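You operate a simulated robot arm through the tools that you are given. There is no shell and no other tool.

The job below is to be done with a simulated two-armed robot. You get a single attempt, and the scene is never put back.

Task
Take the funnel and put it in the inside of the green tray. Put one of the pots from the top of the left bench on top of the wooden block there. Take the filter can from the top of the left bench and put it on the filter there. Take the small accumulator and put it on the low shelf of the test bench. Put two of the green nut drivers from the top of the motor bench on the top of the electrics bench. Pick up the drain can with one hand, pass it to the other hand and put it on the low shelf of the test bench. The order is free. Set down upright: pot, filter can, drain can.

The check looks at the end state, three seconds after you hand in, the way a careful person would. Anything else that was tipped, shoved, dropped, spilled or broken makes it a failure.

Robot
Two 7-joint arms with fingered hands on one trunk, on a base that moves. Base frame: it is fixed to the floor where the robot stands at the start and does not move with it; the origin is under the middle of the robot, x ahead of it, y to its left, z up; the surface under the hand at the start is at about z = 0.88. Lengths are in m, angles in rad, forces in N, time in s.
The left shoulder is at the start at [0.117, 0.187, 1.029], the right one opposite. With the tool pointing down near the work surface each hand reaches from about 0.1 to 0.86 m from the robot's upright axis, wherever it stands, measured 20 degrees to its own side. Places, roughly: drain can [1.25, 0.75, 1]; filter [0.75, 1.25, 1]; filter can [0.5, 1, 1]; funnel (6x6x8 cm) [0.7, -0.1, 0.9]; green nut driver (3x4x12 cm) [1.3, 1.2, 1]; inside of the green tray (26x17 cm) [-1.02, 1.56, 0.88]; low shelf of the test bench [1.4, -1.1, 0.2]; pot [0.75, 0, 1]; small accumulator (5x5x14 cm) [1.1, 1.2, 1]; top of the electrics bench (60x18 cm) [3.68, -1.02, 0.88]; wooden block (6x9x8 cm) [0.7, 0.3, 0.9]. Payload 3.6 kg a hand.
The TCP of each hand is the grasp point between the finger pads, 0.026 m short of the fingertips. In the tool frame z runs along the fingers and y along their closing line. The gripper opens to 0.088 m; its body begins 0.03 m behind the TCP. The gripper is a hand of 3 fingers: y runs from the thumb to the fingers, the wrist lies at [-0.017, -0.098, -0.164] in the tool frame, and closing takes about 1.5 s.
Orientation is that of the tool frame in the base frame, as a unit quaternion [w, x, y, z]. With the fingers straight down and the wrist toward the robot, the tool's x, y and z point along [0, 1, 0], [1, 0, 0] and [0, 0, -1] of the base frame.

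Tools
- The arms move only by the tool servo_tool. It takes "left_plan", "right_plan" or both (then of equal length, played together; a hand with none holds still); each is one flat list of numbers, 7 for each row, row after row: the shift along the tool's x, y, z in m, then the turn, a rotation vector about the tool's x, y, z in rad, then the opening, from 0 (shut) to 1 (fully open). In form: [x, y, z, rx, ry, rz, claw, x, y, z, rx, ry, rz, claw, ...]. A call has 1 to 20 rows; each row is the pose to reach, as a shift and turn from the pose commanded when the call began, along the tool's axes at that moment. A row lasts 0.2 s, in which the tool goes at most 0.05 m and 0.15 rad; a call with a longer step from one row to the next is refused whole, and so is a gripper value outside its range. Where a pose cannot be reached the arm comes as near as it can. A force on the tool above 40 N (or 10 N above the force at the start of the call, whichever is more), or a blocked arm, ends the call early, and 0.2 s more pass. Each finger travels about 0.153 m/s and halts on what it meets, pressing with about 30 N; the grip force reading is that of the motor and also rises with nothing between the fingers. The clock runs only during rows and for 0.2 s after the last one: add rows that repeat a pose to give the fingers time. The reply holds the time, the measured pose of the TCP, the force on the tool along the base axes, the opening and the grip force, in the units named above and with some noise, with the torque about the TCP (base axes, N m) and any sound that the robot's microphone picked up.
- Cameras (640 x 400 px; columns grow to the right, rows downward): "scene" is now at [0.261, 0.0181, 1.0133]; the picture's right is [0.32, -0.95, 0.00], its down [0.42, 0.14, -0.90] and it looks along [0.85, 0.29, 0.44] (base axes); focal length 214 px, centre (320, 200). "left" rides on the left gripper at [-0.056, -0.08, -0.102] in its tool frame; the picture's right is [-0.73, -0.32, 0.60], its down [0.62, -0.67, 0.41] and it looks along [0.27, 0.68, 0.69] (tool axes); focal length 247 px, centre (320, 200). "right" rides on the right gripper at [0.056, -0.08, -0.102] in its tool frame; the picture's right is [-0.73, 0.32, -0.60], its down [-0.62, -0.67, 0.41] and it looks along [-0.27, 0.68, 0.69] (tool axes); focal length 247 px, centre (320, 200). There is no depth. A picture from a camera that has moved, and an enlarged one, comes with that camera's place and axes in the base frame and with its lens. The place of the scene camera against the robot may be out by one fixed shift of up to 0.025 m in any direction.
- get_image(camera): a new picture of that camera. It takes no simulated time.
- lift_body(by): moves the trunk up (or, below 0, down) by that many m; the arms and the scene camera ride with it, the base frame stays. It gives what a move gives, with no picture.
- drive_base(legs): drives the robot by 1 to 6 legs, each [ahead, left, turn to the left] in m, m and rad, along the robot's own axes; the way and the turn of a leg run together, so that a leg with both is an arc; at most 1.5 m and 3.142 rad a leg. The arms and the cameras ride along, it lands a little off, and it stops where it bumps. It gives what a move gives.
- grasp_type(shape, hand): the hand has 3 fingers and takes this shape, open, in about a second: jaw (thumb against the fingers, like two jaws); tri (thumb and two fingers); tip (a fingertip pinch); poke (one finger out to press); point (the index stretched); flat (the hand flat); cup (the hand cupped); fist (a fist). The gripper value then closes the fingers along that shape, each until it touches; the sizes above hold for jaw. It gives what a move gives, with no picture.
- aim_head(pan, tilt): turns the head with the scene camera to pan (to the left, within 1.047 rad either way) and tilt (down, from -0.506 to 1.204), counted from straight ahead of the robot (the tilt from the chest, where the trunk bows). It gives what a move gives.
- close_up(camera, box): a new picture of the part [left, top, right, bottom] of that camera's present view, enlarged. It takes no simulated time.
- hand_in(): hands the job in; it is judged then, once.

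Places have to be worked out from the pictures, the camera data and where the tool is seen. Open the grippers and draw the arms clear of the work before you hand the job in, unless the task says otherwise.

The tools are called after "Call:" by a JSON object that holds its "op" and its "data". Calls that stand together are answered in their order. servo_tool: Moves the arms, as the interface text tells. Its arguments: {"type":"object","properties":{"left_plan":{"type":"array","items":{"type":"number"}},"right_plan":{"type":"array","items":{"type":"number"}}},"required":[]} The other tools are called the same way: lift_body (by) moves the trunk up or down; grasp_type (shape, hand) gives the hand a shape; drive_base (legs) drives the base; aim_head (pan, tilt) turns the head that bears the scene camera; get_image (camera) takes a picture; close_up (camera, box) takes an enlarged picture of a part of a camera's view; hand_in () hands the job in.

At the start:

```text
t: 0.0
left_tcp_pos: [0.3829, 0.3405, 1.1784]
left_tool_rot: [0.0, 0.707, 0.707, 0.0]
left_wrist_force: [-0.3, 0.3, -0.3]
left_torque: [0.02, 0.0, 0.02]
left_opening: 0.0877
left_grasp_force: 0.1
left_shape: jaw
right_tcp_pos: [0.4994, 0.012, 1.2518]
right_tool_rot: [0.0, 0.708, 0.707, 0.0]
right_wrist_force: [0.3, 0.3, 0.3]
right_torque: [0.01, -0.05, -0.01]
right_opening: 0.0878
right_grasp_force: 0.1
right_shape: jaw
trunk travel left (down, up): [-0.175, 0.582]
robot x, y, heading: [0.0006, -0.0004, 0.004]
head pan, tilt (commanded): [0.325, -0.454]
```

scene: 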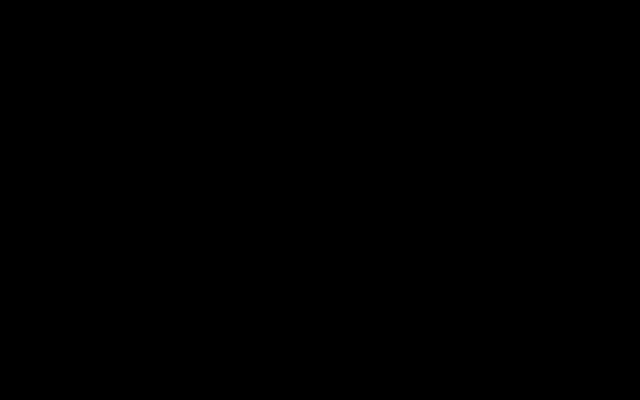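
right: 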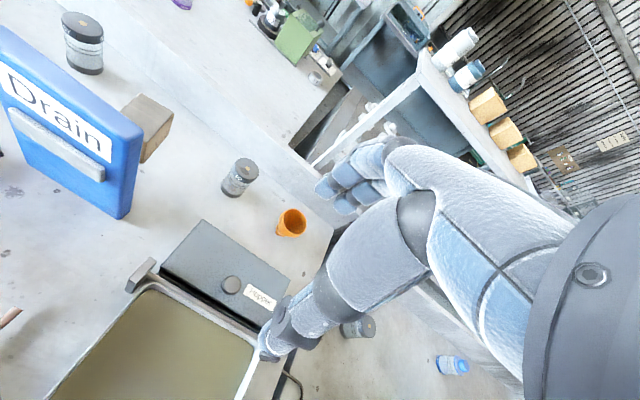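
left: 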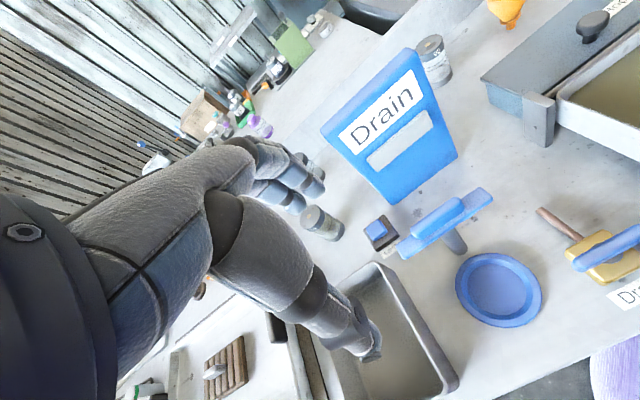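

The scene picture is black, perhaps because the head is looking at something close or the camera is dead. I turn the head down and ahead to look at the work area.

Call:
{"op": "aim_head", "data": {"pan": 0.0, "tilt": 0.6}}

Call:
{"op": "get_image", "data": {"camera": "scene"}}

```text
t: 1.3
left_tcp_pos: [0.383, 0.3387, 1.1802]
left_tool_rot: [0.0, 0.707, 0.707, 0.0]
left_wrist_force: [-0.3, -0.6, 0.3]
left_torque: [0.02, 0.01, 0.0]
left_opening: 0.0876
left_grasp_force: 0.0
left_shape: jaw
right_tcp_pos: [0.4994, 0.012, 1.2511]
right_tool_rot: [-0.001, 0.707, 0.707, -0.001]
right_wrist_force: [0.4, 0.3, 0.3]
right_torque: [-0.03, -0.01, 0.01]
right_opening: 0.0878
right_grasp_force: 0.1
right_shape: jaw
trunk travel left (down, up): [-0.175, 0.582]
robot x, y, heading: [0.001, 0.0031, 0.001]
head pan, tilt (commanded): [0.0, 0.6]
```

```text
taken
camera scene: at [0.2832, -0.0042, 0.9211], right [0.0, -1.0, 0.0], down [-0.56, 0.0, -0.83], along [0.83, 0.0, -0.56], focal length 214 px, centre (320, 200)
```

scene: 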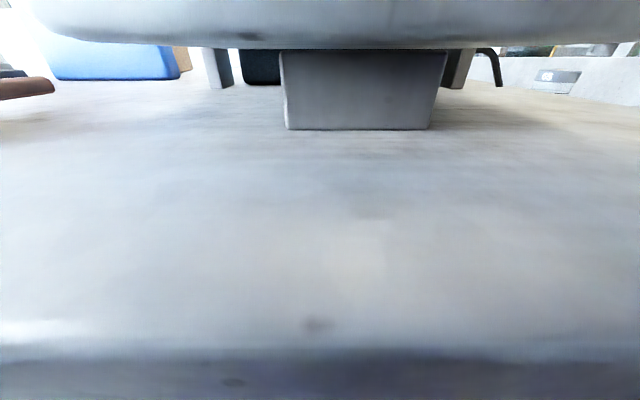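

The scene camera sits low (z≈0.92), with its view under a raised hopper tray close ahead. I look to both sides before moving anything.

Call:
{"op": "aim_head", "data": {"pan": 1.04, "tilt": 0.2}}

Call:
{"op": "get_image", "data": {"camera": "scene"}}

Call:
{"op": "aim_head", "data": {"pan": -1.04, "tilt": 0.2}}

Call:
{"op": "get_image", "data": {"camera": "scene"}}

```text
t: 2.6
left_tcp_pos: [0.3826, 0.3388, 1.18]
left_tool_rot: [0.001, 0.707, 0.707, 0.0]
left_wrist_force: [-0.3, -0.4, 0.3]
left_torque: [-0.02, -0.02, 0.01]
left_opening: 0.0877
left_grasp_force: 0.0
left_shape: jaw
right_tcp_pos: [0.4995, 0.0112, 1.2514]
right_tool_rot: [-0.001, 0.707, 0.708, 0.001]
right_wrist_force: [0.0, -0.3, 0.4]
right_torque: [-0.01, 0.0, -0.01]
right_opening: 0.0876
right_grasp_force: 0.0
right_shape: jaw
trunk travel left (down, up): [-0.175, 0.582]
robot x, y, heading: [-0.0001, 0.0002, -0.003]
head pan, tilt (commanded): [1.04, 0.201]
```

```text
taken
camera scene: at [0.242, 0.0761, 0.9578], right [0.86, -0.51, 0.0], down [-0.1, -0.17, -0.98], along [0.5, 0.84, -0.2], focal length 214 px, centre (320, 200)
```

scene: 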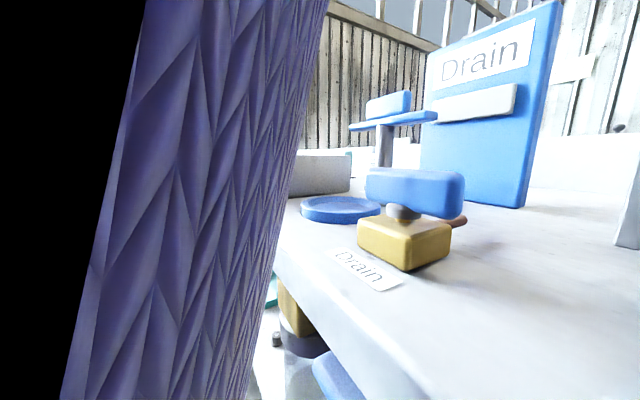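

```text
t: 4.6
left_tcp_pos: [0.3832, 0.3404, 1.1796]
left_tool_rot: [0.0, 0.707, 0.707, 0.0]
left_wrist_force: [0.0, -0.4, -0.4]
left_torque: [-0.02, 0.02, -0.02]
left_opening: 0.0877
left_grasp_force: 0.1
left_shape: jaw
right_tcp_pos: [0.4999, 0.0105, 1.2514]
right_tool_rot: [0.0, 0.707, 0.707, 0.001]
right_wrist_force: [0.5, 1.1, 0.6]
right_torque: [0.01, -0.01, 0.02]
right_opening: 0.0878
right_grasp_force: 0.1
right_shape: jaw
trunk travel left (down, up): [-0.175, 0.582]
robot x, y, heading: [-0.0007, 0.0019, 0.002]
head pan, tilt (commanded): [-1.04, 0.201]
```

```text
taken
camera scene: at [0.242, -0.0846, 0.9579], right [-0.86, -0.51, 0.0], down [-0.1, 0.17, -0.98], along [0.5, -0.84, -0.2], focal length 214 px, centre (320, 200)
```

scene: 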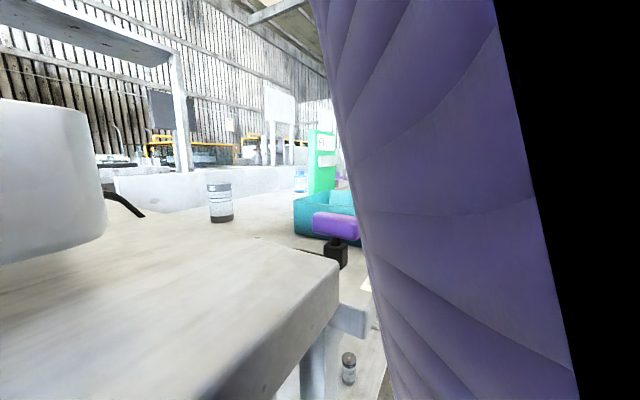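

The purple surfaces are my own sleeves. A tall "Drain" sign (top ≈1.17) stands near (0.7, 0.25) and the hopper tray is close ahead, so I back off a little before raising the trunk for a better view.

Call:
{"op": "drive_base", "data": {"legs": [[-0.3, 0, 0]]}}

Call:
{"op": "lift_body", "data": {"by": 0.45}}

Call:
{"op": "aim_head", "data": {"pan": 0, "tilt": 0.6}}

Call:
{"op": "get_image", "data": {"camera": "scene"}}

```text
t: 6.6
left_tcp_pos: [0.0809, 0.3395, 1.1803]
left_tool_rot: [0.0, 0.707, 0.707, 0.0]
left_wrist_force: [0.2, 0.4, 0.3]
left_torque: [0.02, 0.02, 0.0]
left_opening: 0.0879
left_grasp_force: 0.1
left_shape: jaw
right_tcp_pos: [0.1985, 0.0099, 1.2508]
right_tool_rot: [0.0, 0.708, 0.706, 0.0]
right_wrist_force: [-0.3, 0.0, 0.2]
right_torque: [-0.01, -0.04, -0.04]
right_opening: 0.0876
right_grasp_force: 0.3
right_shape: jaw
trunk travel left (down, up): [-0.175, 0.582]
robot x, y, heading: [-0.3028, -0.0011, 0.001]
head pan, tilt (commanded): [-1.04, 0.201]
```

```text
refused: 0.45 is not a number from -0.4 to 0.4
```

```text
t: 7.9
left_tcp_pos: [0.0819, 0.341, 1.1787]
left_tool_rot: [0.0, 0.708, 0.706, 0.001]
left_wrist_force: [-0.5, -0.1, -0.5]
left_torque: [0.01, 0.0, 0.02]
left_opening: 0.0878
left_grasp_force: 0.0
left_shape: jaw
right_tcp_pos: [0.1989, 0.0096, 1.2527]
right_tool_rot: [0.0, 0.708, 0.706, 0.001]
right_wrist_force: [0.0, 0.2, -0.1]
right_torque: [0.04, -0.01, -0.02]
right_opening: 0.0879
right_grasp_force: 0.0
right_shape: jaw
trunk travel left (down, up): [-0.175, 0.582]
robot x, y, heading: [-0.299, 0.0017, 0.001]
head pan, tilt (commanded): [0.0, 0.6]
```

```text
taken
camera scene: at [-0.0186, -0.0046, 0.9211], right [0.0, -1.0, 0.0], down [-0.56, 0.0, -0.83], along [0.83, 0.0, -0.56], focal length 214 px, centre (320, 200)
```

scene: 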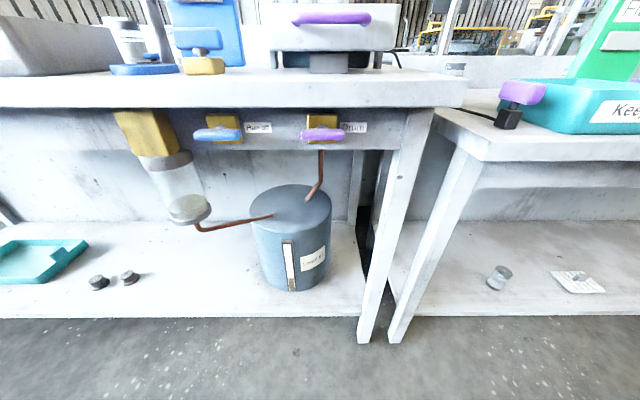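

The backed-off view shows the bench with valves on its front apron and shelves below. Now I raise the trunk by 0.4 to look down on the bench tops.

Call:
{"op": "lift_body", "data": {"by": 0.4}}

Call:
{"op": "aim_head", "data": {"pan": 0, "tilt": 0.45}}

Call:
{"op": "get_image", "data": {"camera": "scene"}}

Call:
{"op": "aim_head", "data": {"pan": 0.9, "tilt": 0.4}}

Call:
{"op": "get_image", "data": {"camera": "scene"}}

Call:
{"op": "aim_head", "data": {"pan": -0.9, "tilt": 0.4}}

Call:
{"op": "get_image", "data": {"camera": "scene"}}

```text
t: 11.8
left_tcp_pos: [0.0821, 0.34, 1.581]
left_tool_rot: [-0.001, 0.708, 0.706, 0.0]
left_wrist_force: [0.2, 0.0, 1.0]
left_torque: [0.05, -0.02, -0.01]
left_opening: 0.0878
left_grasp_force: 0.0
left_shape: jaw
right_tcp_pos: [0.1981, 0.0106, 1.6507]
right_tool_rot: [-0.001, 0.708, 0.707, -0.001]
right_wrist_force: [-0.3, -0.3, 0.5]
right_torque: [-0.03, -0.01, 0.04]
right_opening: 0.088
right_grasp_force: 0.1
right_shape: jaw
trunk travel left (down, up): [-0.575, 0.182]
robot x, y, heading: [-0.2937, -0.0021, 0.001]
head pan, tilt (commanded): [0.0, 0.6]
```

```text
t: 12.4
left_tcp_pos: [0.0817, 0.3396, 1.58]
left_tool_rot: [0.0, 0.707, 0.707, -0.001]
left_wrist_force: [0.3, 1.2, 0.3]
left_torque: [0.04, 0.01, 0.02]
left_opening: 0.0877
left_grasp_force: 0.1
left_shape: jaw
right_tcp_pos: [0.1987, 0.0107, 1.6522]
right_tool_rot: [0.0, 0.708, 0.706, 0.0]
right_wrist_force: [-0.4, -0.1, -0.2]
right_torque: [-0.02, -0.01, 0.0]
right_opening: 0.0879
right_grasp_force: 0.0
right_shape: jaw
trunk travel left (down, up): [-0.575, 0.182]
robot x, y, heading: [-0.3012, -0.0008, -0.002]
head pan, tilt (commanded): [0.0, 0.45]
```

```text
taken
camera scene: at [-0.0636, -0.0044, 1.3608], right [0.0, -1.0, 0.0], down [-0.44, 0.0, -0.9], along [0.9, 0.0, -0.44], focal length 214 px, centre (320, 200)
```

scene: 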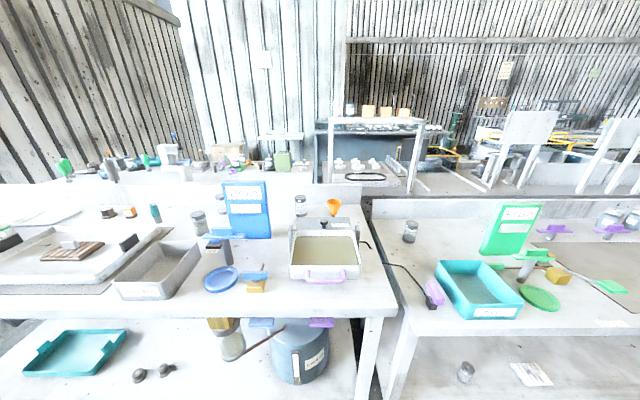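

```text
t: 13.7
left_tcp_pos: [0.0823, 0.341, 1.5799]
left_tool_rot: [0.0, 0.708, 0.706, 0.0]
left_wrist_force: [0.0, 0.0, -0.2]
left_torque: [-0.04, -0.06, 0.03]
left_opening: 0.0876
left_grasp_force: 0.0
left_shape: jaw
right_tcp_pos: [0.2001, 0.0099, 1.6505]
right_tool_rot: [0.0, 0.708, 0.706, 0.001]
right_wrist_force: [0.6, -1.0, 0.0]
right_torque: [-0.01, 0.02, -0.05]
right_opening: 0.0876
right_grasp_force: 0.0
right_shape: jaw
trunk travel left (down, up): [-0.575, 0.182]
robot x, y, heading: [-0.3017, -0.0006, -0.001]
head pan, tilt (commanded): [0.901, 0.4]
```

```text
taken
camera scene: at [-0.0977, 0.0683, 1.3655], right [0.78, -0.62, 0.0], down [-0.24, -0.3, -0.92], along [0.57, 0.72, -0.39], focal length 214 px, centre (320, 200)
```

scene: 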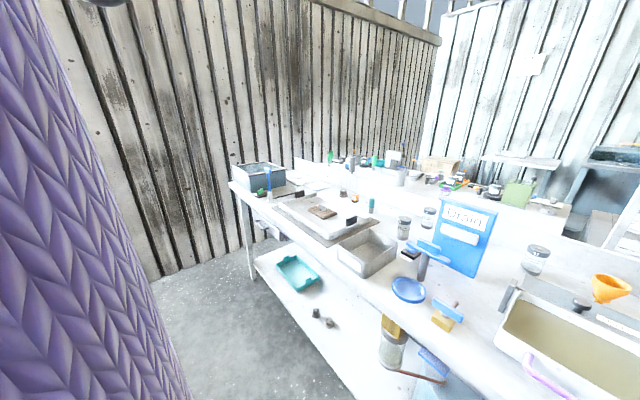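

```text
t: 15.4
left_tcp_pos: [0.0827, 0.3403, 1.5799]
left_tool_rot: [0.0, 0.708, 0.706, 0.0]
left_wrist_force: [-0.2, -0.3, 0.2]
left_torque: [0.01, -0.01, -0.02]
left_opening: 0.0878
left_grasp_force: 0.0
left_shape: jaw
right_tcp_pos: [0.1977, 0.0098, 1.6526]
right_tool_rot: [0.0, 0.709, 0.706, 0.001]
right_wrist_force: [0.2, 0.2, 0.0]
right_torque: [-0.01, 0.0, 0.0]
right_opening: 0.0879
right_grasp_force: 0.1
right_shape: jaw
trunk travel left (down, up): [-0.575, 0.182]
robot x, y, heading: [-0.2991, 0.0012, -0.001]
head pan, tilt (commanded): [-0.901, 0.4]
```

```text
taken
camera scene: at [-0.0981, -0.0768, 1.3656], right [-0.78, -0.62, 0.0], down [-0.24, 0.31, -0.92], along [0.57, -0.72, -0.39], focal length 214 px, centre (320, 200)
```

scene: 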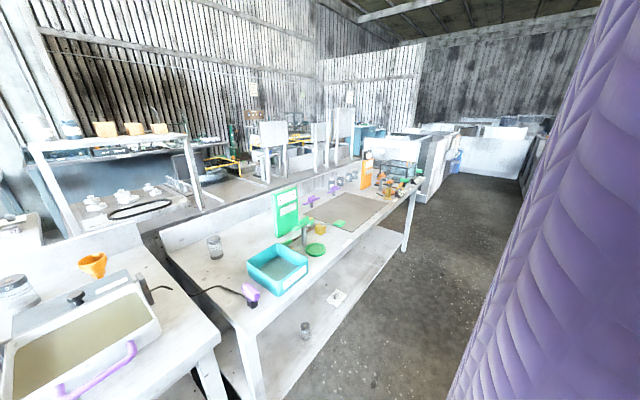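

Now I get a good overview: the left bench ahead, another bench to my right, and other rows behind the low walls. I zoom in on parts to identify labels and items.

Call:
{"op": "close_up", "data": {"camera": "scene", "box": [0, 80, 240, 230]}}

Call:
{"op": "close_up", "data": {"camera": "scene", "box": [160, 120, 420, 300]}}

Call:
{"op": "close_up", "data": {"camera": "scene", "box": [300, 100, 480, 210]}}

Call:
{"op": "close_up", "data": {"camera": "scene", "box": [0, 230, 240, 400]}}

```text
2.67 times, centred on (120, 155) of scene
camera zoom: at [-0.0981, -0.0768, 1.3656], right [-0.78, -0.62, 0.0], down [-0.24, 0.31, -0.92], along [0.57, -0.72, -0.39], focal length 572 px, centre (853, 320)
```

zoom: 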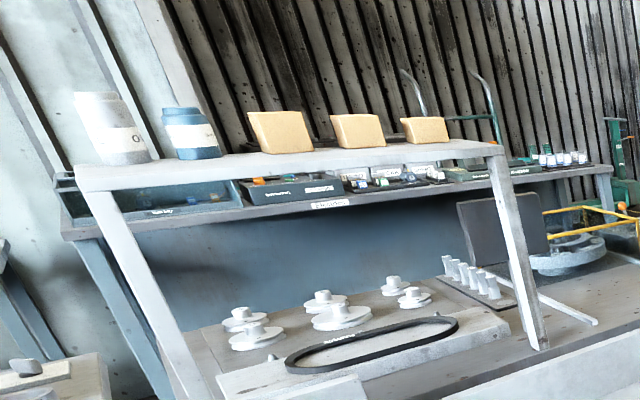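

```text
2.22 times, centred on (290, 210) of scene
camera zoom: at [-0.0981, -0.0768, 1.3656], right [-0.78, -0.62, 0.0], down [-0.24, 0.31, -0.92], along [0.57, -0.72, -0.39], focal length 477 px, centre (387, 178)
```

zoom: 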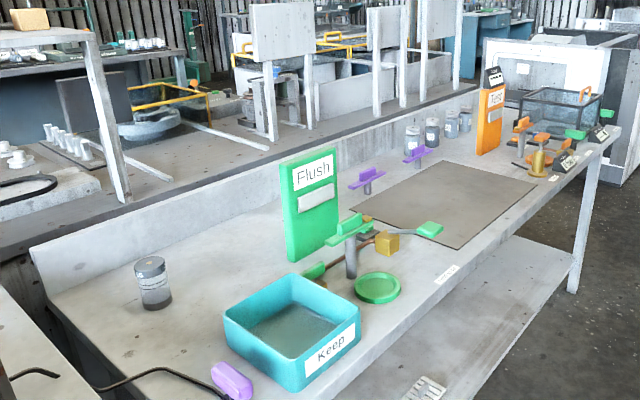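

```text
3.56 times, centred on (390, 155) of scene
camera zoom: at [-0.0981, -0.0768, 1.3656], right [-0.78, -0.62, 0.0], down [-0.24, 0.31, -0.92], along [0.57, -0.72, -0.39], focal length 763 px, centre (71, 360)
```

zoom: 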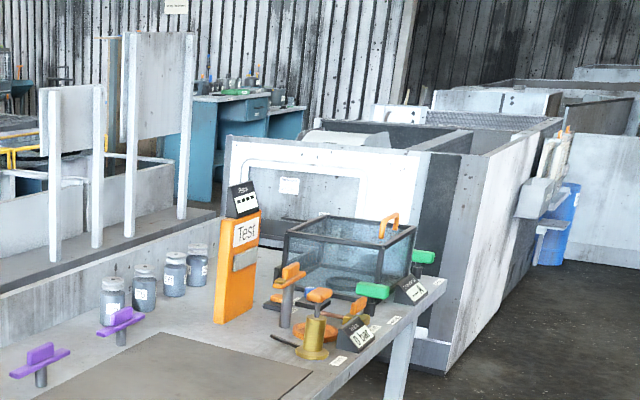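

```text
2.35 times, centred on (120, 315) of scene
camera zoom: at [-0.0981, -0.0768, 1.3656], right [-0.78, -0.62, 0.0], down [-0.24, 0.31, -0.92], along [0.57, -0.72, -0.39], focal length 505 px, centre (791, -71)
```

zoom: 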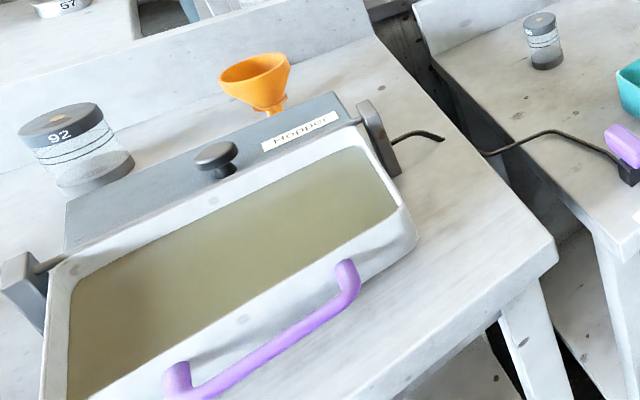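

The close-ups are sharp. I go fully up with the trunk and inspect the middle and the left side in detail.

Call:
{"op": "lift_body", "data": {"by": 0.17}}

Call:
{"op": "aim_head", "data": {"pan": 0, "tilt": 0.45}}

Call:
{"op": "get_image", "data": {"camera": "scene"}}

Call:
{"op": "close_up", "data": {"camera": "scene", "box": [0, 120, 213, 253]}}

Call:
{"op": "close_up", "data": {"camera": "scene", "box": [170, 120, 383, 253]}}

Call:
{"op": "close_up", "data": {"camera": "scene", "box": [300, 60, 513, 193]}}

Call:
{"op": "close_up", "data": {"camera": "scene", "box": [427, 60, 640, 193]}}

Call:
{"op": "close_up", "data": {"camera": "scene", "box": [0, 40, 213, 173]}}

```text
t: 17.4
left_tcp_pos: [0.0825, 0.3396, 1.75]
left_tool_rot: [0.0, 0.708, 0.706, 0.0]
left_wrist_force: [0.8, 0.8, 0.3]
left_torque: [0.02, -0.01, 0.02]
left_opening: 0.0879
left_grasp_force: 0.0
left_shape: jaw
right_tcp_pos: [0.1978, 0.0099, 1.8209]
right_tool_rot: [-0.001, 0.708, 0.706, -0.001]
right_wrist_force: [0.3, 0.6, 0.4]
right_torque: [0.03, -0.02, 0.01]
right_opening: 0.0877
right_grasp_force: 0.1
right_shape: jaw
trunk travel left (down, up): [-0.745, 0.012]
robot x, y, heading: [-0.3046, 0.0033, 0.001]
head pan, tilt (commanded): [-0.901, 0.4]
```

```text
t: 18.6
left_tcp_pos: [0.0825, 0.3403, 1.75]
left_tool_rot: [0.0, 0.708, 0.706, 0.0]
left_wrist_force: [0.1, -0.3, -0.1]
left_torque: [0.01, -0.02, 0.0]
left_opening: 0.0878
left_grasp_force: 0.1
left_shape: jaw
right_tcp_pos: [0.1992, 0.0103, 1.8204]
right_tool_rot: [-0.001, 0.709, 0.706, 0.0]
right_wrist_force: [-0.2, -0.1, -0.6]
right_torque: [0.05, -0.01, 0.0]
right_opening: 0.0878
right_grasp_force: 0.1
right_shape: jaw
trunk travel left (down, up): [-0.745, 0.012]
robot x, y, heading: [-0.302, 0.0039, 0.001]
head pan, tilt (commanded): [0.0, 0.45]
```

```text
taken
camera scene: at [-0.0655, -0.0044, 1.5319], right [0.0, -1.0, 0.0], down [-0.44, 0.0, -0.9], along [0.9, 0.0, -0.44], focal length 214 px, centre (320, 200)
```

scene: 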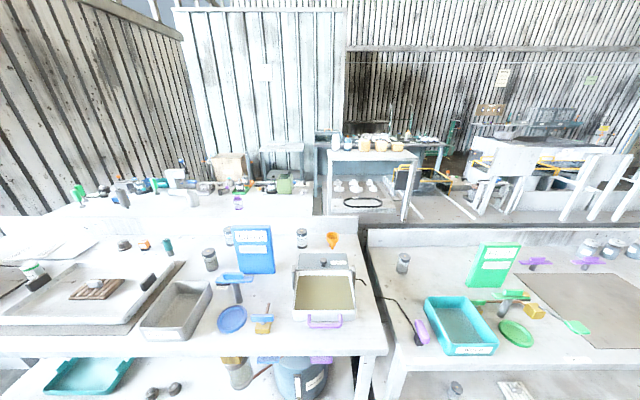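

```text
3.00 times, centred on (106, 186) of scene
camera zoom: at [-0.0655, -0.0044, 1.5319], right [0.0, -1.0, 0.0], down [-0.44, 0.0, -0.9], along [0.9, 0.0, -0.44], focal length 644 px, centre (962, 241)
```

zoom: 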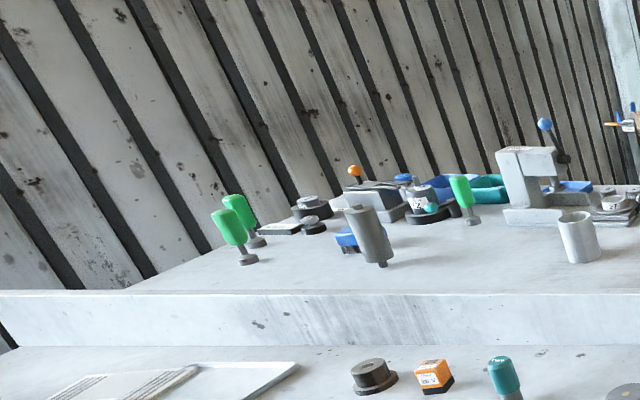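

```text
3.00 times, centred on (276, 186) of scene
camera zoom: at [-0.0655, -0.0044, 1.5319], right [0.0, -1.0, 0.0], down [-0.44, 0.0, -0.9], along [0.9, 0.0, -0.44], focal length 644 px, centre (451, 241)
```

zoom: 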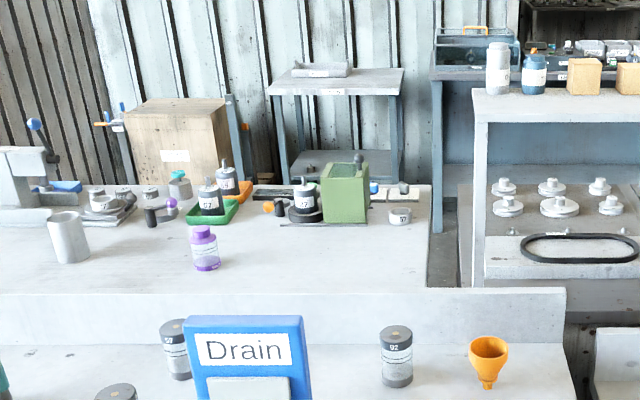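

```text
3.00 times, centred on (406, 126) of scene
camera zoom: at [-0.0655, -0.0044, 1.5319], right [0.0, -1.0, 0.0], down [-0.44, 0.0, -0.9], along [0.9, 0.0, -0.44], focal length 644 px, centre (60, 421)
```

zoom: 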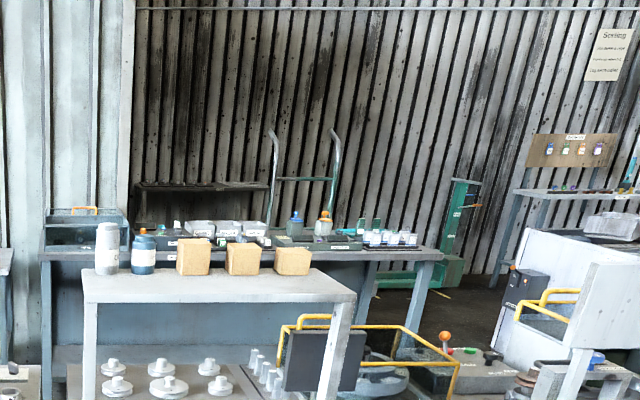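

```text
3.00 times, centred on (534, 126) of scene
camera zoom: at [-0.0655, -0.0044, 1.5319], right [0.0, -1.0, 0.0], down [-0.44, 0.0, -0.9], along [0.9, 0.0, -0.44], focal length 644 px, centre (-322, 421)
```

zoom: 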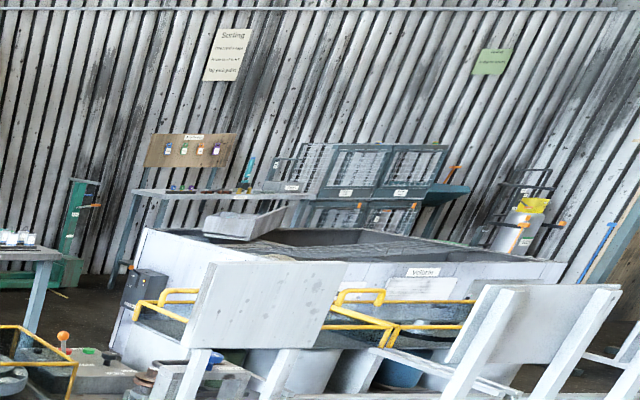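

```text
3.00 times, centred on (106, 106) of scene
camera zoom: at [-0.0655, -0.0044, 1.5319], right [0.0, -1.0, 0.0], down [-0.44, 0.0, -0.9], along [0.9, 0.0, -0.44], focal length 644 px, centre (962, 481)
```

zoom: 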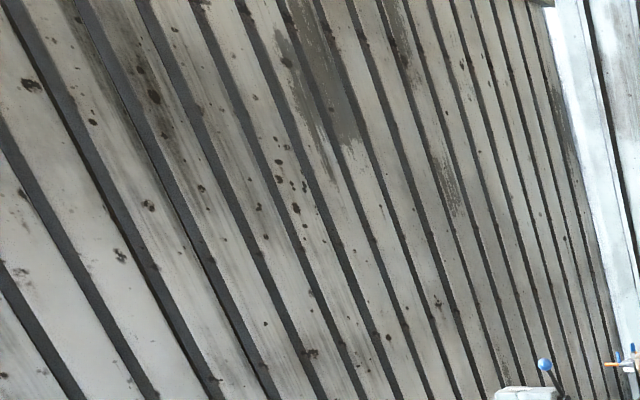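

The layout is clear: left bench ahead, the motor bench back-to-back behind it (green nut drivers, purple-labelled can), and more benches beyond toward the far wall. I look for the way round: first right, then turn in place.

Call:
{"op": "aim_head", "data": {"pan": -1.04, "tilt": 0.3}}

Call:
{"op": "get_image", "data": {"camera": "scene"}}

Call:
{"op": "close_up", "data": {"camera": "scene", "box": [160, 80, 480, 280]}}

Call:
{"op": "aim_head", "data": {"pan": 1.04, "tilt": 0.4}}

Call:
{"op": "get_image", "data": {"camera": "scene"}}

Call:
{"op": "close_up", "data": {"camera": "scene", "box": [160, 130, 416, 290]}}

Call:
{"op": "close_up", "data": {"camera": "scene", "box": [384, 130, 640, 290]}}

```text
t: 19.9
left_tcp_pos: [0.0826, 0.3395, 1.7492]
left_tool_rot: [0.0, 0.708, 0.706, 0.0]
left_wrist_force: [0.4, -0.5, -0.4]
left_torque: [0.02, -0.03, 0.0]
left_opening: 0.0876
left_grasp_force: 0.1
left_shape: jaw
right_tcp_pos: [0.1986, 0.0101, 1.822]
right_tool_rot: [-0.001, 0.708, 0.706, 0.0]
right_wrist_force: [-0.4, -0.2, 0.2]
right_torque: [-0.02, 0.0, 0.02]
right_opening: 0.0878
right_grasp_force: 0.0
right_shape: jaw
trunk travel left (down, up): [-0.745, 0.012]
robot x, y, heading: [-0.3051, 0.0029, -0.007]
head pan, tilt (commanded): [-1.04, 0.3]
```

```text
taken
camera scene: at [-0.1103, -0.0847, 1.5459], right [-0.86, -0.5, 0.0], down [-0.15, 0.26, -0.96], along [0.48, -0.82, -0.3], focal length 214 px, centre (320, 200)
```

scene: 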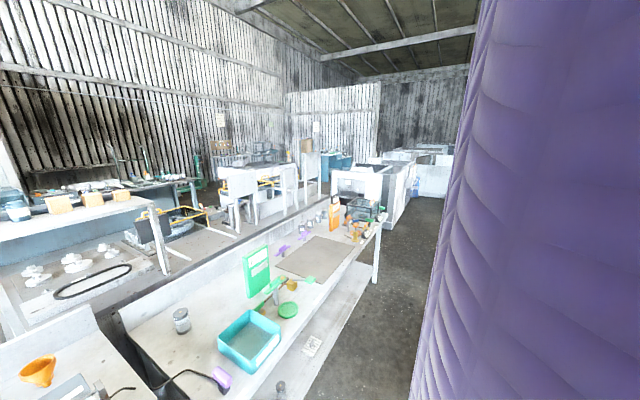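

```text
2.00 times, centred on (320, 180) of scene
camera zoom: at [-0.1103, -0.0847, 1.5459], right [-0.86, -0.5, 0.0], down [-0.15, 0.26, -0.96], along [0.48, -0.82, -0.3], focal length 429 px, centre (320, 240)
```

zoom: 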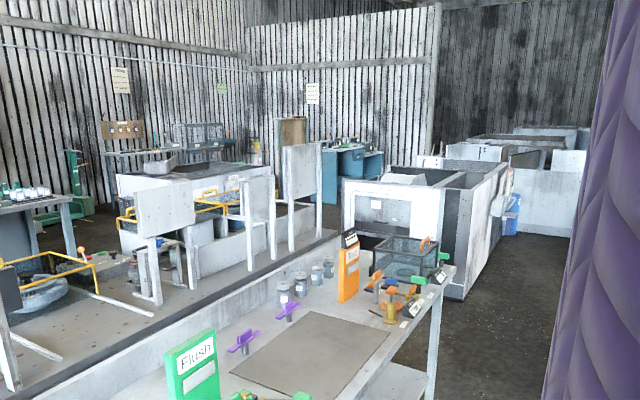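

```text
t: 21.9
left_tcp_pos: [0.0808, 0.3401, 1.7498]
left_tool_rot: [-0.001, 0.708, 0.706, -0.001]
left_wrist_force: [0.1, 0.1, -1.0]
left_torque: [0.03, -0.04, 0.0]
left_opening: 0.0877
left_grasp_force: 0.2
left_shape: jaw
right_tcp_pos: [0.1992, 0.0111, 1.822]
right_tool_rot: [0.0, 0.708, 0.706, 0.0]
right_wrist_force: [0.0, -0.6, -0.2]
right_torque: [0.02, -0.01, -0.01]
right_opening: 0.0876
right_grasp_force: 0.0
right_shape: jaw
trunk travel left (down, up): [-0.745, 0.012]
robot x, y, heading: [-0.2998, -0.0002, -0.001]
head pan, tilt (commanded): [1.04, 0.4]
```

```text
taken
camera scene: at [-0.1103, 0.0756, 1.5366], right [0.86, -0.51, 0.0], down [-0.2, -0.34, -0.92], along [0.47, 0.79, -0.39], focal length 214 px, centre (320, 200)
```

scene: 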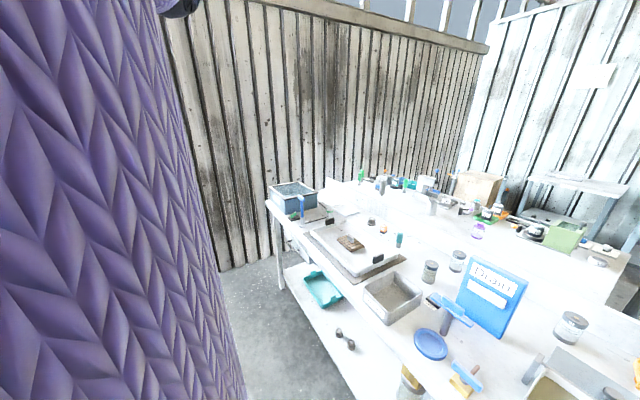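

```text
2.50 times, centred on (288, 210) of scene
camera zoom: at [-0.1103, 0.0756, 1.5366], right [0.86, -0.51, 0.0], down [-0.2, -0.34, -0.92], along [0.47, 0.79, -0.39], focal length 536 px, centre (400, 175)
```

zoom: 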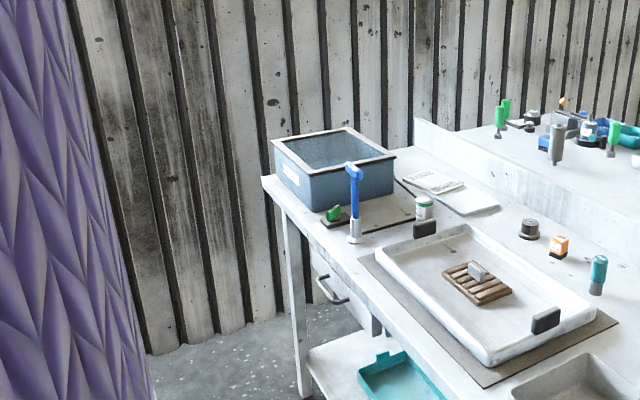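

```text
2.50 times, centred on (512, 210) of scene
camera zoom: at [-0.1103, 0.0756, 1.5366], right [0.86, -0.51, 0.0], down [-0.2, -0.34, -0.92], along [0.47, 0.79, -0.39], focal length 536 px, centre (-160, 175)
```

zoom: 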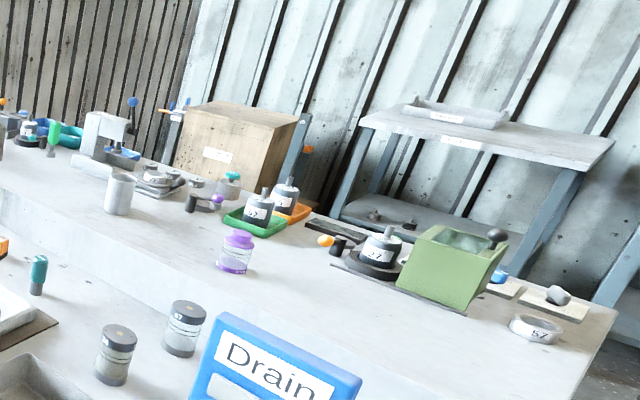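

I zoom further on the candidates: filter area, pots, wooden block, and motor-bench items.

Call:
{"op": "close_up", "data": {"camera": "scene", "box": [270, 170, 350, 220]}}

Call:
{"op": "close_up", "data": {"camera": "scene", "box": [330, 165, 410, 215]}}

Call:
{"op": "close_up", "data": {"camera": "scene", "box": [340, 190, 420, 300]}}

Call:
{"op": "close_up", "data": {"camera": "scene", "box": [400, 220, 520, 300]}}

Call:
{"op": "close_up", "data": {"camera": "scene", "box": [520, 220, 640, 400]}}

Call:
{"op": "close_up", "data": {"camera": "scene", "box": [420, 170, 500, 220]}}

```text
8.00 times, centred on (310, 195) of scene
camera zoom: at [-0.1103, 0.0756, 1.5366], right [0.86, -0.51, 0.0], down [-0.2, -0.34, -0.92], along [0.47, 0.79, -0.39], focal length 1716 px, centre (400, 240)
```

zoom: 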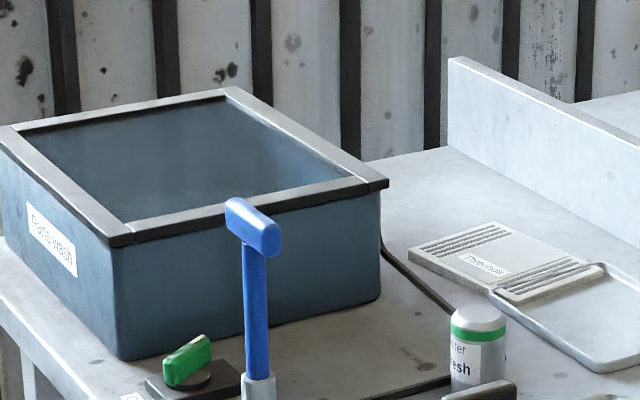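

```text
8.00 times, centred on (370, 190) of scene
camera zoom: at [-0.1103, 0.0756, 1.5366], right [0.86, -0.51, 0.0], down [-0.2, -0.34, -0.92], along [0.47, 0.79, -0.39], focal length 1716 px, centre (-80, 280)
```

zoom: 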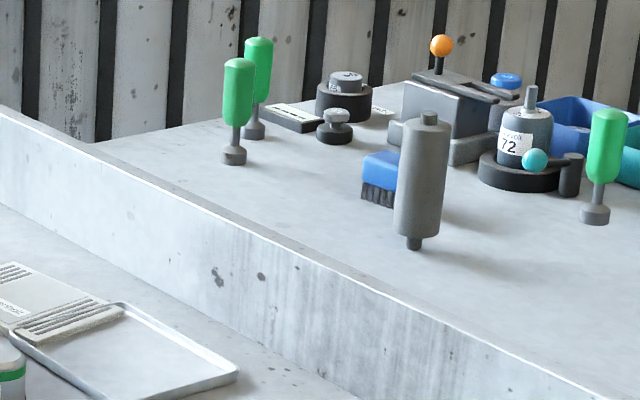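

```text
3.64 times, centred on (380, 245) of scene
camera zoom: at [-0.1103, 0.0756, 1.5366], right [0.86, -0.51, 0.0], down [-0.2, -0.34, -0.92], along [0.47, 0.79, -0.39], focal length 780 px, centre (102, 36)
```

zoom: 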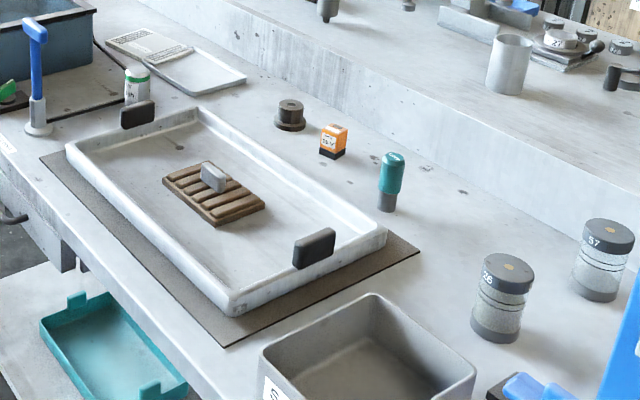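

```text
5.00 times, centred on (460, 260) of scene
camera zoom: at [-0.1103, 0.0756, 1.5366], right [0.86, -0.51, 0.0], down [-0.2, -0.34, -0.92], along [0.47, 0.79, -0.39], focal length 1072 px, centre (-380, -100)
```

zoom: 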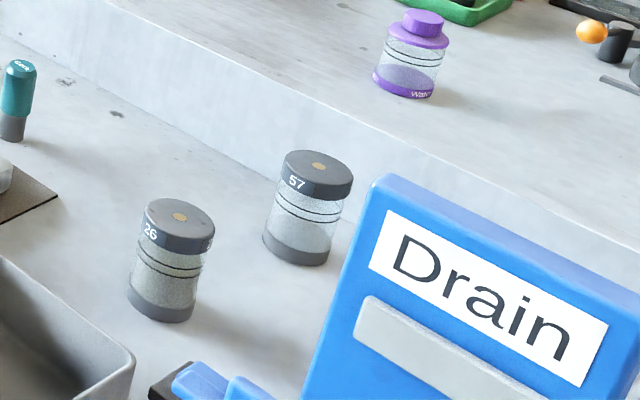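

```text
2.22 times, centred on (580, 310) of scene
camera zoom: at [-0.1103, 0.0756, 1.5366], right [0.86, -0.51, 0.0], down [-0.2, -0.34, -0.92], along [0.47, 0.79, -0.39], focal length 477 px, centre (-258, -44)
```

zoom: 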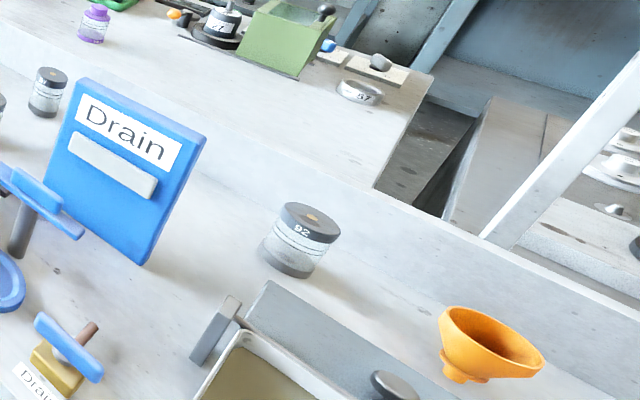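

```text
8.00 times, centred on (460, 195) of scene
camera zoom: at [-0.1103, 0.0756, 1.5366], right [0.86, -0.51, 0.0], down [-0.2, -0.34, -0.92], along [0.47, 0.79, -0.39], focal length 1716 px, centre (-800, 240)
```

zoom: 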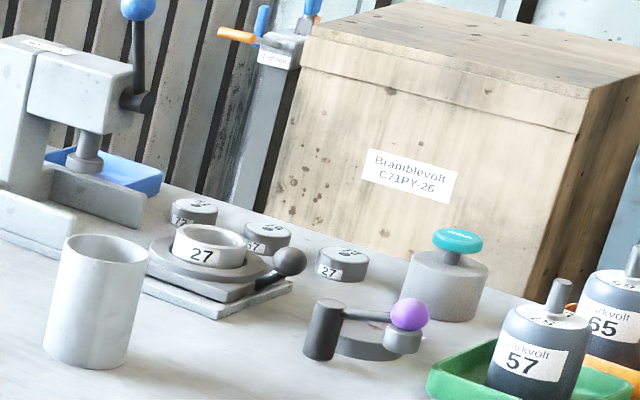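

I zoom onto the panel near (0.75, 1.25) and the label of the white can to confirm the filter.

Call:
{"op": "close_up", "data": {"camera": "scene", "box": [318, 192, 358, 217]}}

Call:
{"op": "close_up", "data": {"camera": "scene", "box": [322, 204, 342, 224]}}

Call:
{"op": "close_up", "data": {"camera": "scene", "box": [360, 205, 420, 250]}}

Call:
{"op": "close_up", "data": {"camera": "scene", "box": [390, 170, 440, 205]}}

```text
16.00 times, centred on (338, 204) of scene
camera zoom: at [-0.1103, 0.0756, 1.5366], right [0.86, -0.51, 0.0], down [-0.2, -0.34, -0.92], along [0.47, 0.79, -0.39], focal length 3432 px, centre (32, 128)
```

zoom: 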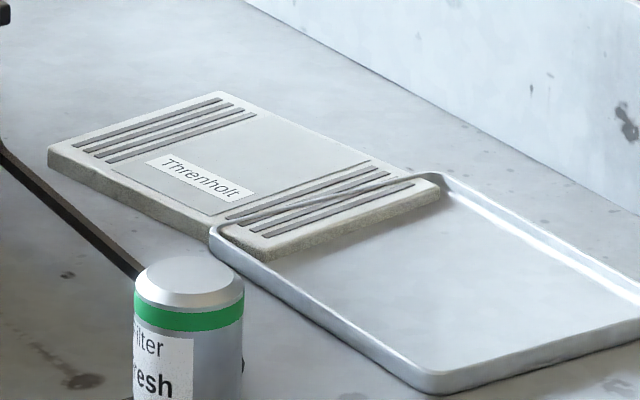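

```text
16.00 times, centred on (332, 214) of scene
camera zoom: at [-0.1103, 0.0756, 1.5366], right [0.86, -0.51, 0.0], down [-0.2, -0.34, -0.92], along [0.47, 0.79, -0.39], focal length 3432 px, centre (128, -24)
```

zoom: 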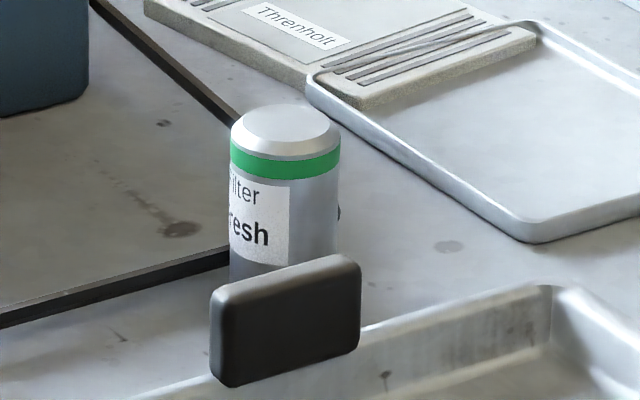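

```text
8.89 times, centred on (390, 228) of scene
camera zoom: at [-0.1103, 0.0756, 1.5366], right [0.86, -0.51, 0.0], down [-0.2, -0.34, -0.92], along [0.47, 0.79, -0.39], focal length 1906 px, centre (-302, -44)
```

zoom: 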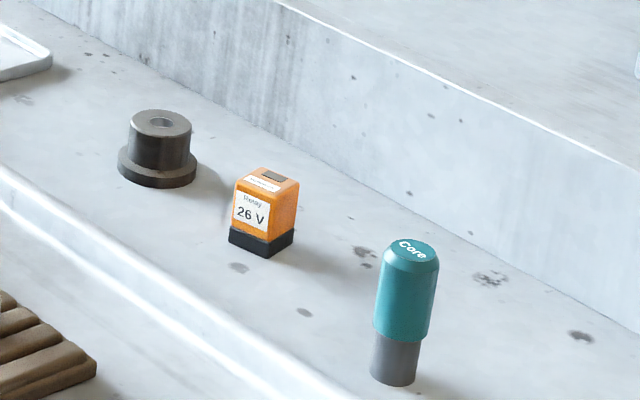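

```text
11.43 times, centred on (415, 188) of scene
camera zoom: at [-0.1103, 0.0756, 1.5366], right [0.86, -0.51, 0.0], down [-0.2, -0.34, -0.92], along [0.47, 0.79, -0.39], focal length 2451 px, centre (-766, 343)
```

zoom: 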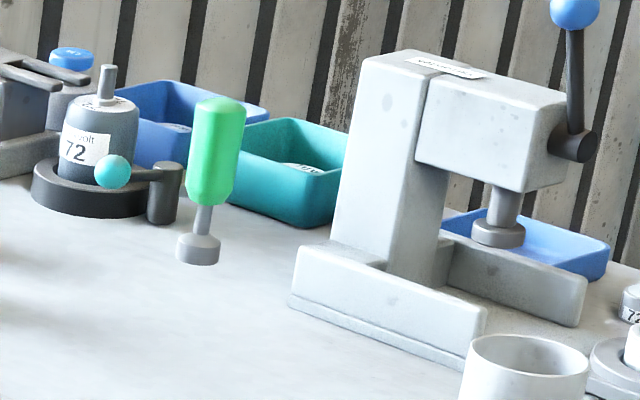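

The filter is the slotted panel labelled "Threnholt" near (0.73, 1.29), and the white/green can labelled "Filter Fresh" is the filter can. Now I turn left in place to see the green tray and the region behind.

Call:
{"op": "drive_base", "data": {"legs": [[0, 0, 1.57]]}}

Call:
{"op": "aim_head", "data": {"pan": 0.3, "tilt": 0.45}}

Call:
{"op": "get_image", "data": {"camera": "scene"}}

Call:
{"op": "aim_head", "data": {"pan": 1.04, "tilt": 0.45}}

Call:
{"op": "get_image", "data": {"camera": "scene"}}

```text
t: 26.1
left_tcp_pos: [-0.6378, 0.3864, 1.7494]
left_tool_rot: [0.0, 0.006, 1.0, 0.0]
left_wrist_force: [0.1, 0.0, 0.2]
left_torque: [0.02, 0.0, 0.02]
left_opening: 0.0878
left_grasp_force: 0.1
left_shape: jaw
right_tcp_pos: [-0.3094, 0.5005, 1.8216]
right_tool_rot: [0.0, 0.005, 1.0, 0.001]
right_wrist_force: [0.4, 0.3, -1.1]
right_torque: [0.01, 0.0, 0.02]
right_opening: 0.0876
right_grasp_force: 0.1
right_shape: jaw
trunk travel left (down, up): [-0.745, 0.012]
robot x, y, heading: [-0.3024, 0.0019, 1.56]
head pan, tilt (commanded): [1.04, 0.4]
```

```text
t: 27.1
left_tcp_pos: [-0.6386, 0.3859, 1.749]
left_tool_rot: [0.0, 0.005, 1.0, 0.0]
left_wrist_force: [0.4, -0.6, -0.4]
left_torque: [0.01, -0.02, 0.0]
left_opening: 0.0876
left_grasp_force: 0.1
left_shape: jaw
right_tcp_pos: [-0.3078, 0.4998, 1.8219]
right_tool_rot: [0.0, 0.005, 1.0, -0.001]
right_wrist_force: [-0.6, -0.6, 0.3]
right_torque: [-0.03, 0.02, 0.0]
right_opening: 0.0879
right_grasp_force: 0.1
right_shape: jaw
trunk travel left (down, up): [-0.745, 0.012]
robot x, y, heading: [-0.3029, 0.0011, 1.559]
head pan, tilt (commanded): [0.3, 0.45]
```

```text
taken
camera scene: at [-0.3133, 0.2148, 1.532], right [0.96, 0.29, 0.0], down [0.13, -0.42, -0.9], along [-0.26, 0.86, -0.44], focal length 214 px, centre (320, 200)
```

scene: 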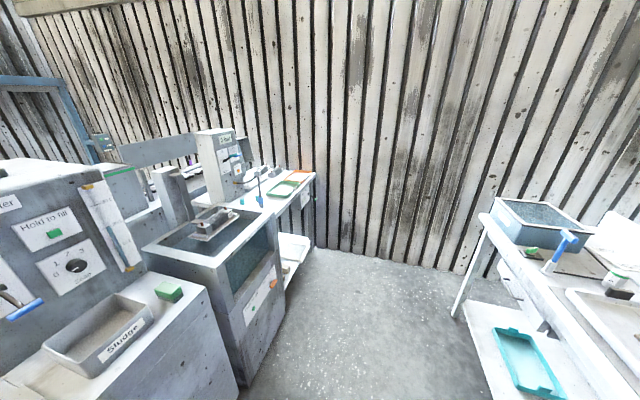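

```text
t: 28.2
left_tcp_pos: [-0.6391, 0.3874, 1.7488]
left_tool_rot: [0.0, 0.003, 1.0, -0.001]
left_wrist_force: [0.7, -0.3, 0.6]
left_torque: [-0.01, 0.02, -0.03]
left_opening: 0.0875
left_grasp_force: 0.0
left_shape: jaw
right_tcp_pos: [-0.3083, 0.5014, 1.822]
right_tool_rot: [0.0, 0.005, 1.0, 0.0]
right_wrist_force: [-0.4, -0.7, -0.7]
right_torque: [0.02, -0.03, 0.03]
right_opening: 0.0878
right_grasp_force: 0.0
right_shape: jaw
trunk travel left (down, up): [-0.745, 0.012]
robot x, y, heading: [-0.3039, 0.0012, 1.56]
head pan, tilt (commanded): [1.04, 0.45]
```

```text
taken
camera scene: at [-0.3657, 0.1741, 1.532], right [0.52, 0.86, 0.0], down [0.37, -0.22, -0.9], along [-0.77, 0.46, -0.44], focal length 214 px, centre (320, 200)
```

scene: 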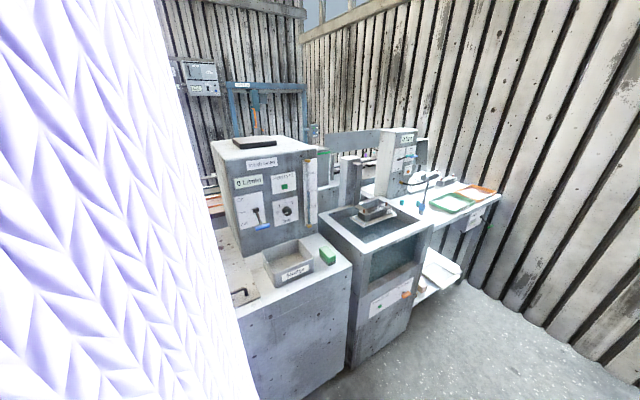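

The green tray is visible at about (-1.01, 1.58) on a bench at the back-left. I zoom in on it and the surrounding items.

Call:
{"op": "close_up", "data": {"camera": "scene", "box": [390, 160, 510, 235]}}

Call:
{"op": "close_up", "data": {"camera": "scene", "box": [300, 120, 520, 400]}}

```text
5.33 times, centred on (450, 198) of scene
camera zoom: at [-0.3657, 0.1741, 1.532], right [0.52, 0.86, 0.0], down [0.37, -0.22, -0.9], along [-0.77, 0.46, -0.44], focal length 1144 px, centre (-373, 213)
```

zoom: 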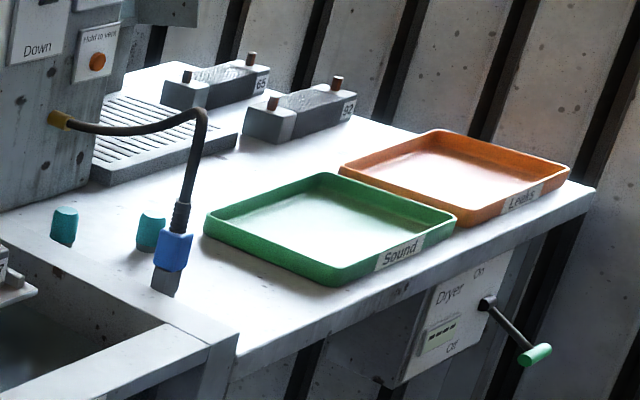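

```text
1.43 times, centred on (410, 260) of scene
camera zoom: at [-0.3657, 0.1741, 1.532], right [0.52, 0.86, 0.0], down [0.37, -0.22, -0.9], along [-0.77, 0.46, -0.44], focal length 306 px, centre (191, 114)
```

zoom: 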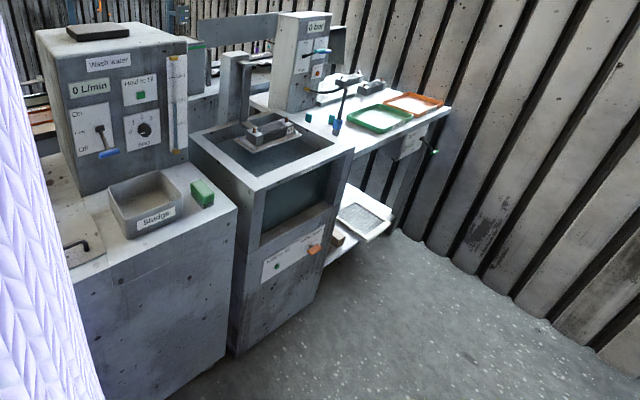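

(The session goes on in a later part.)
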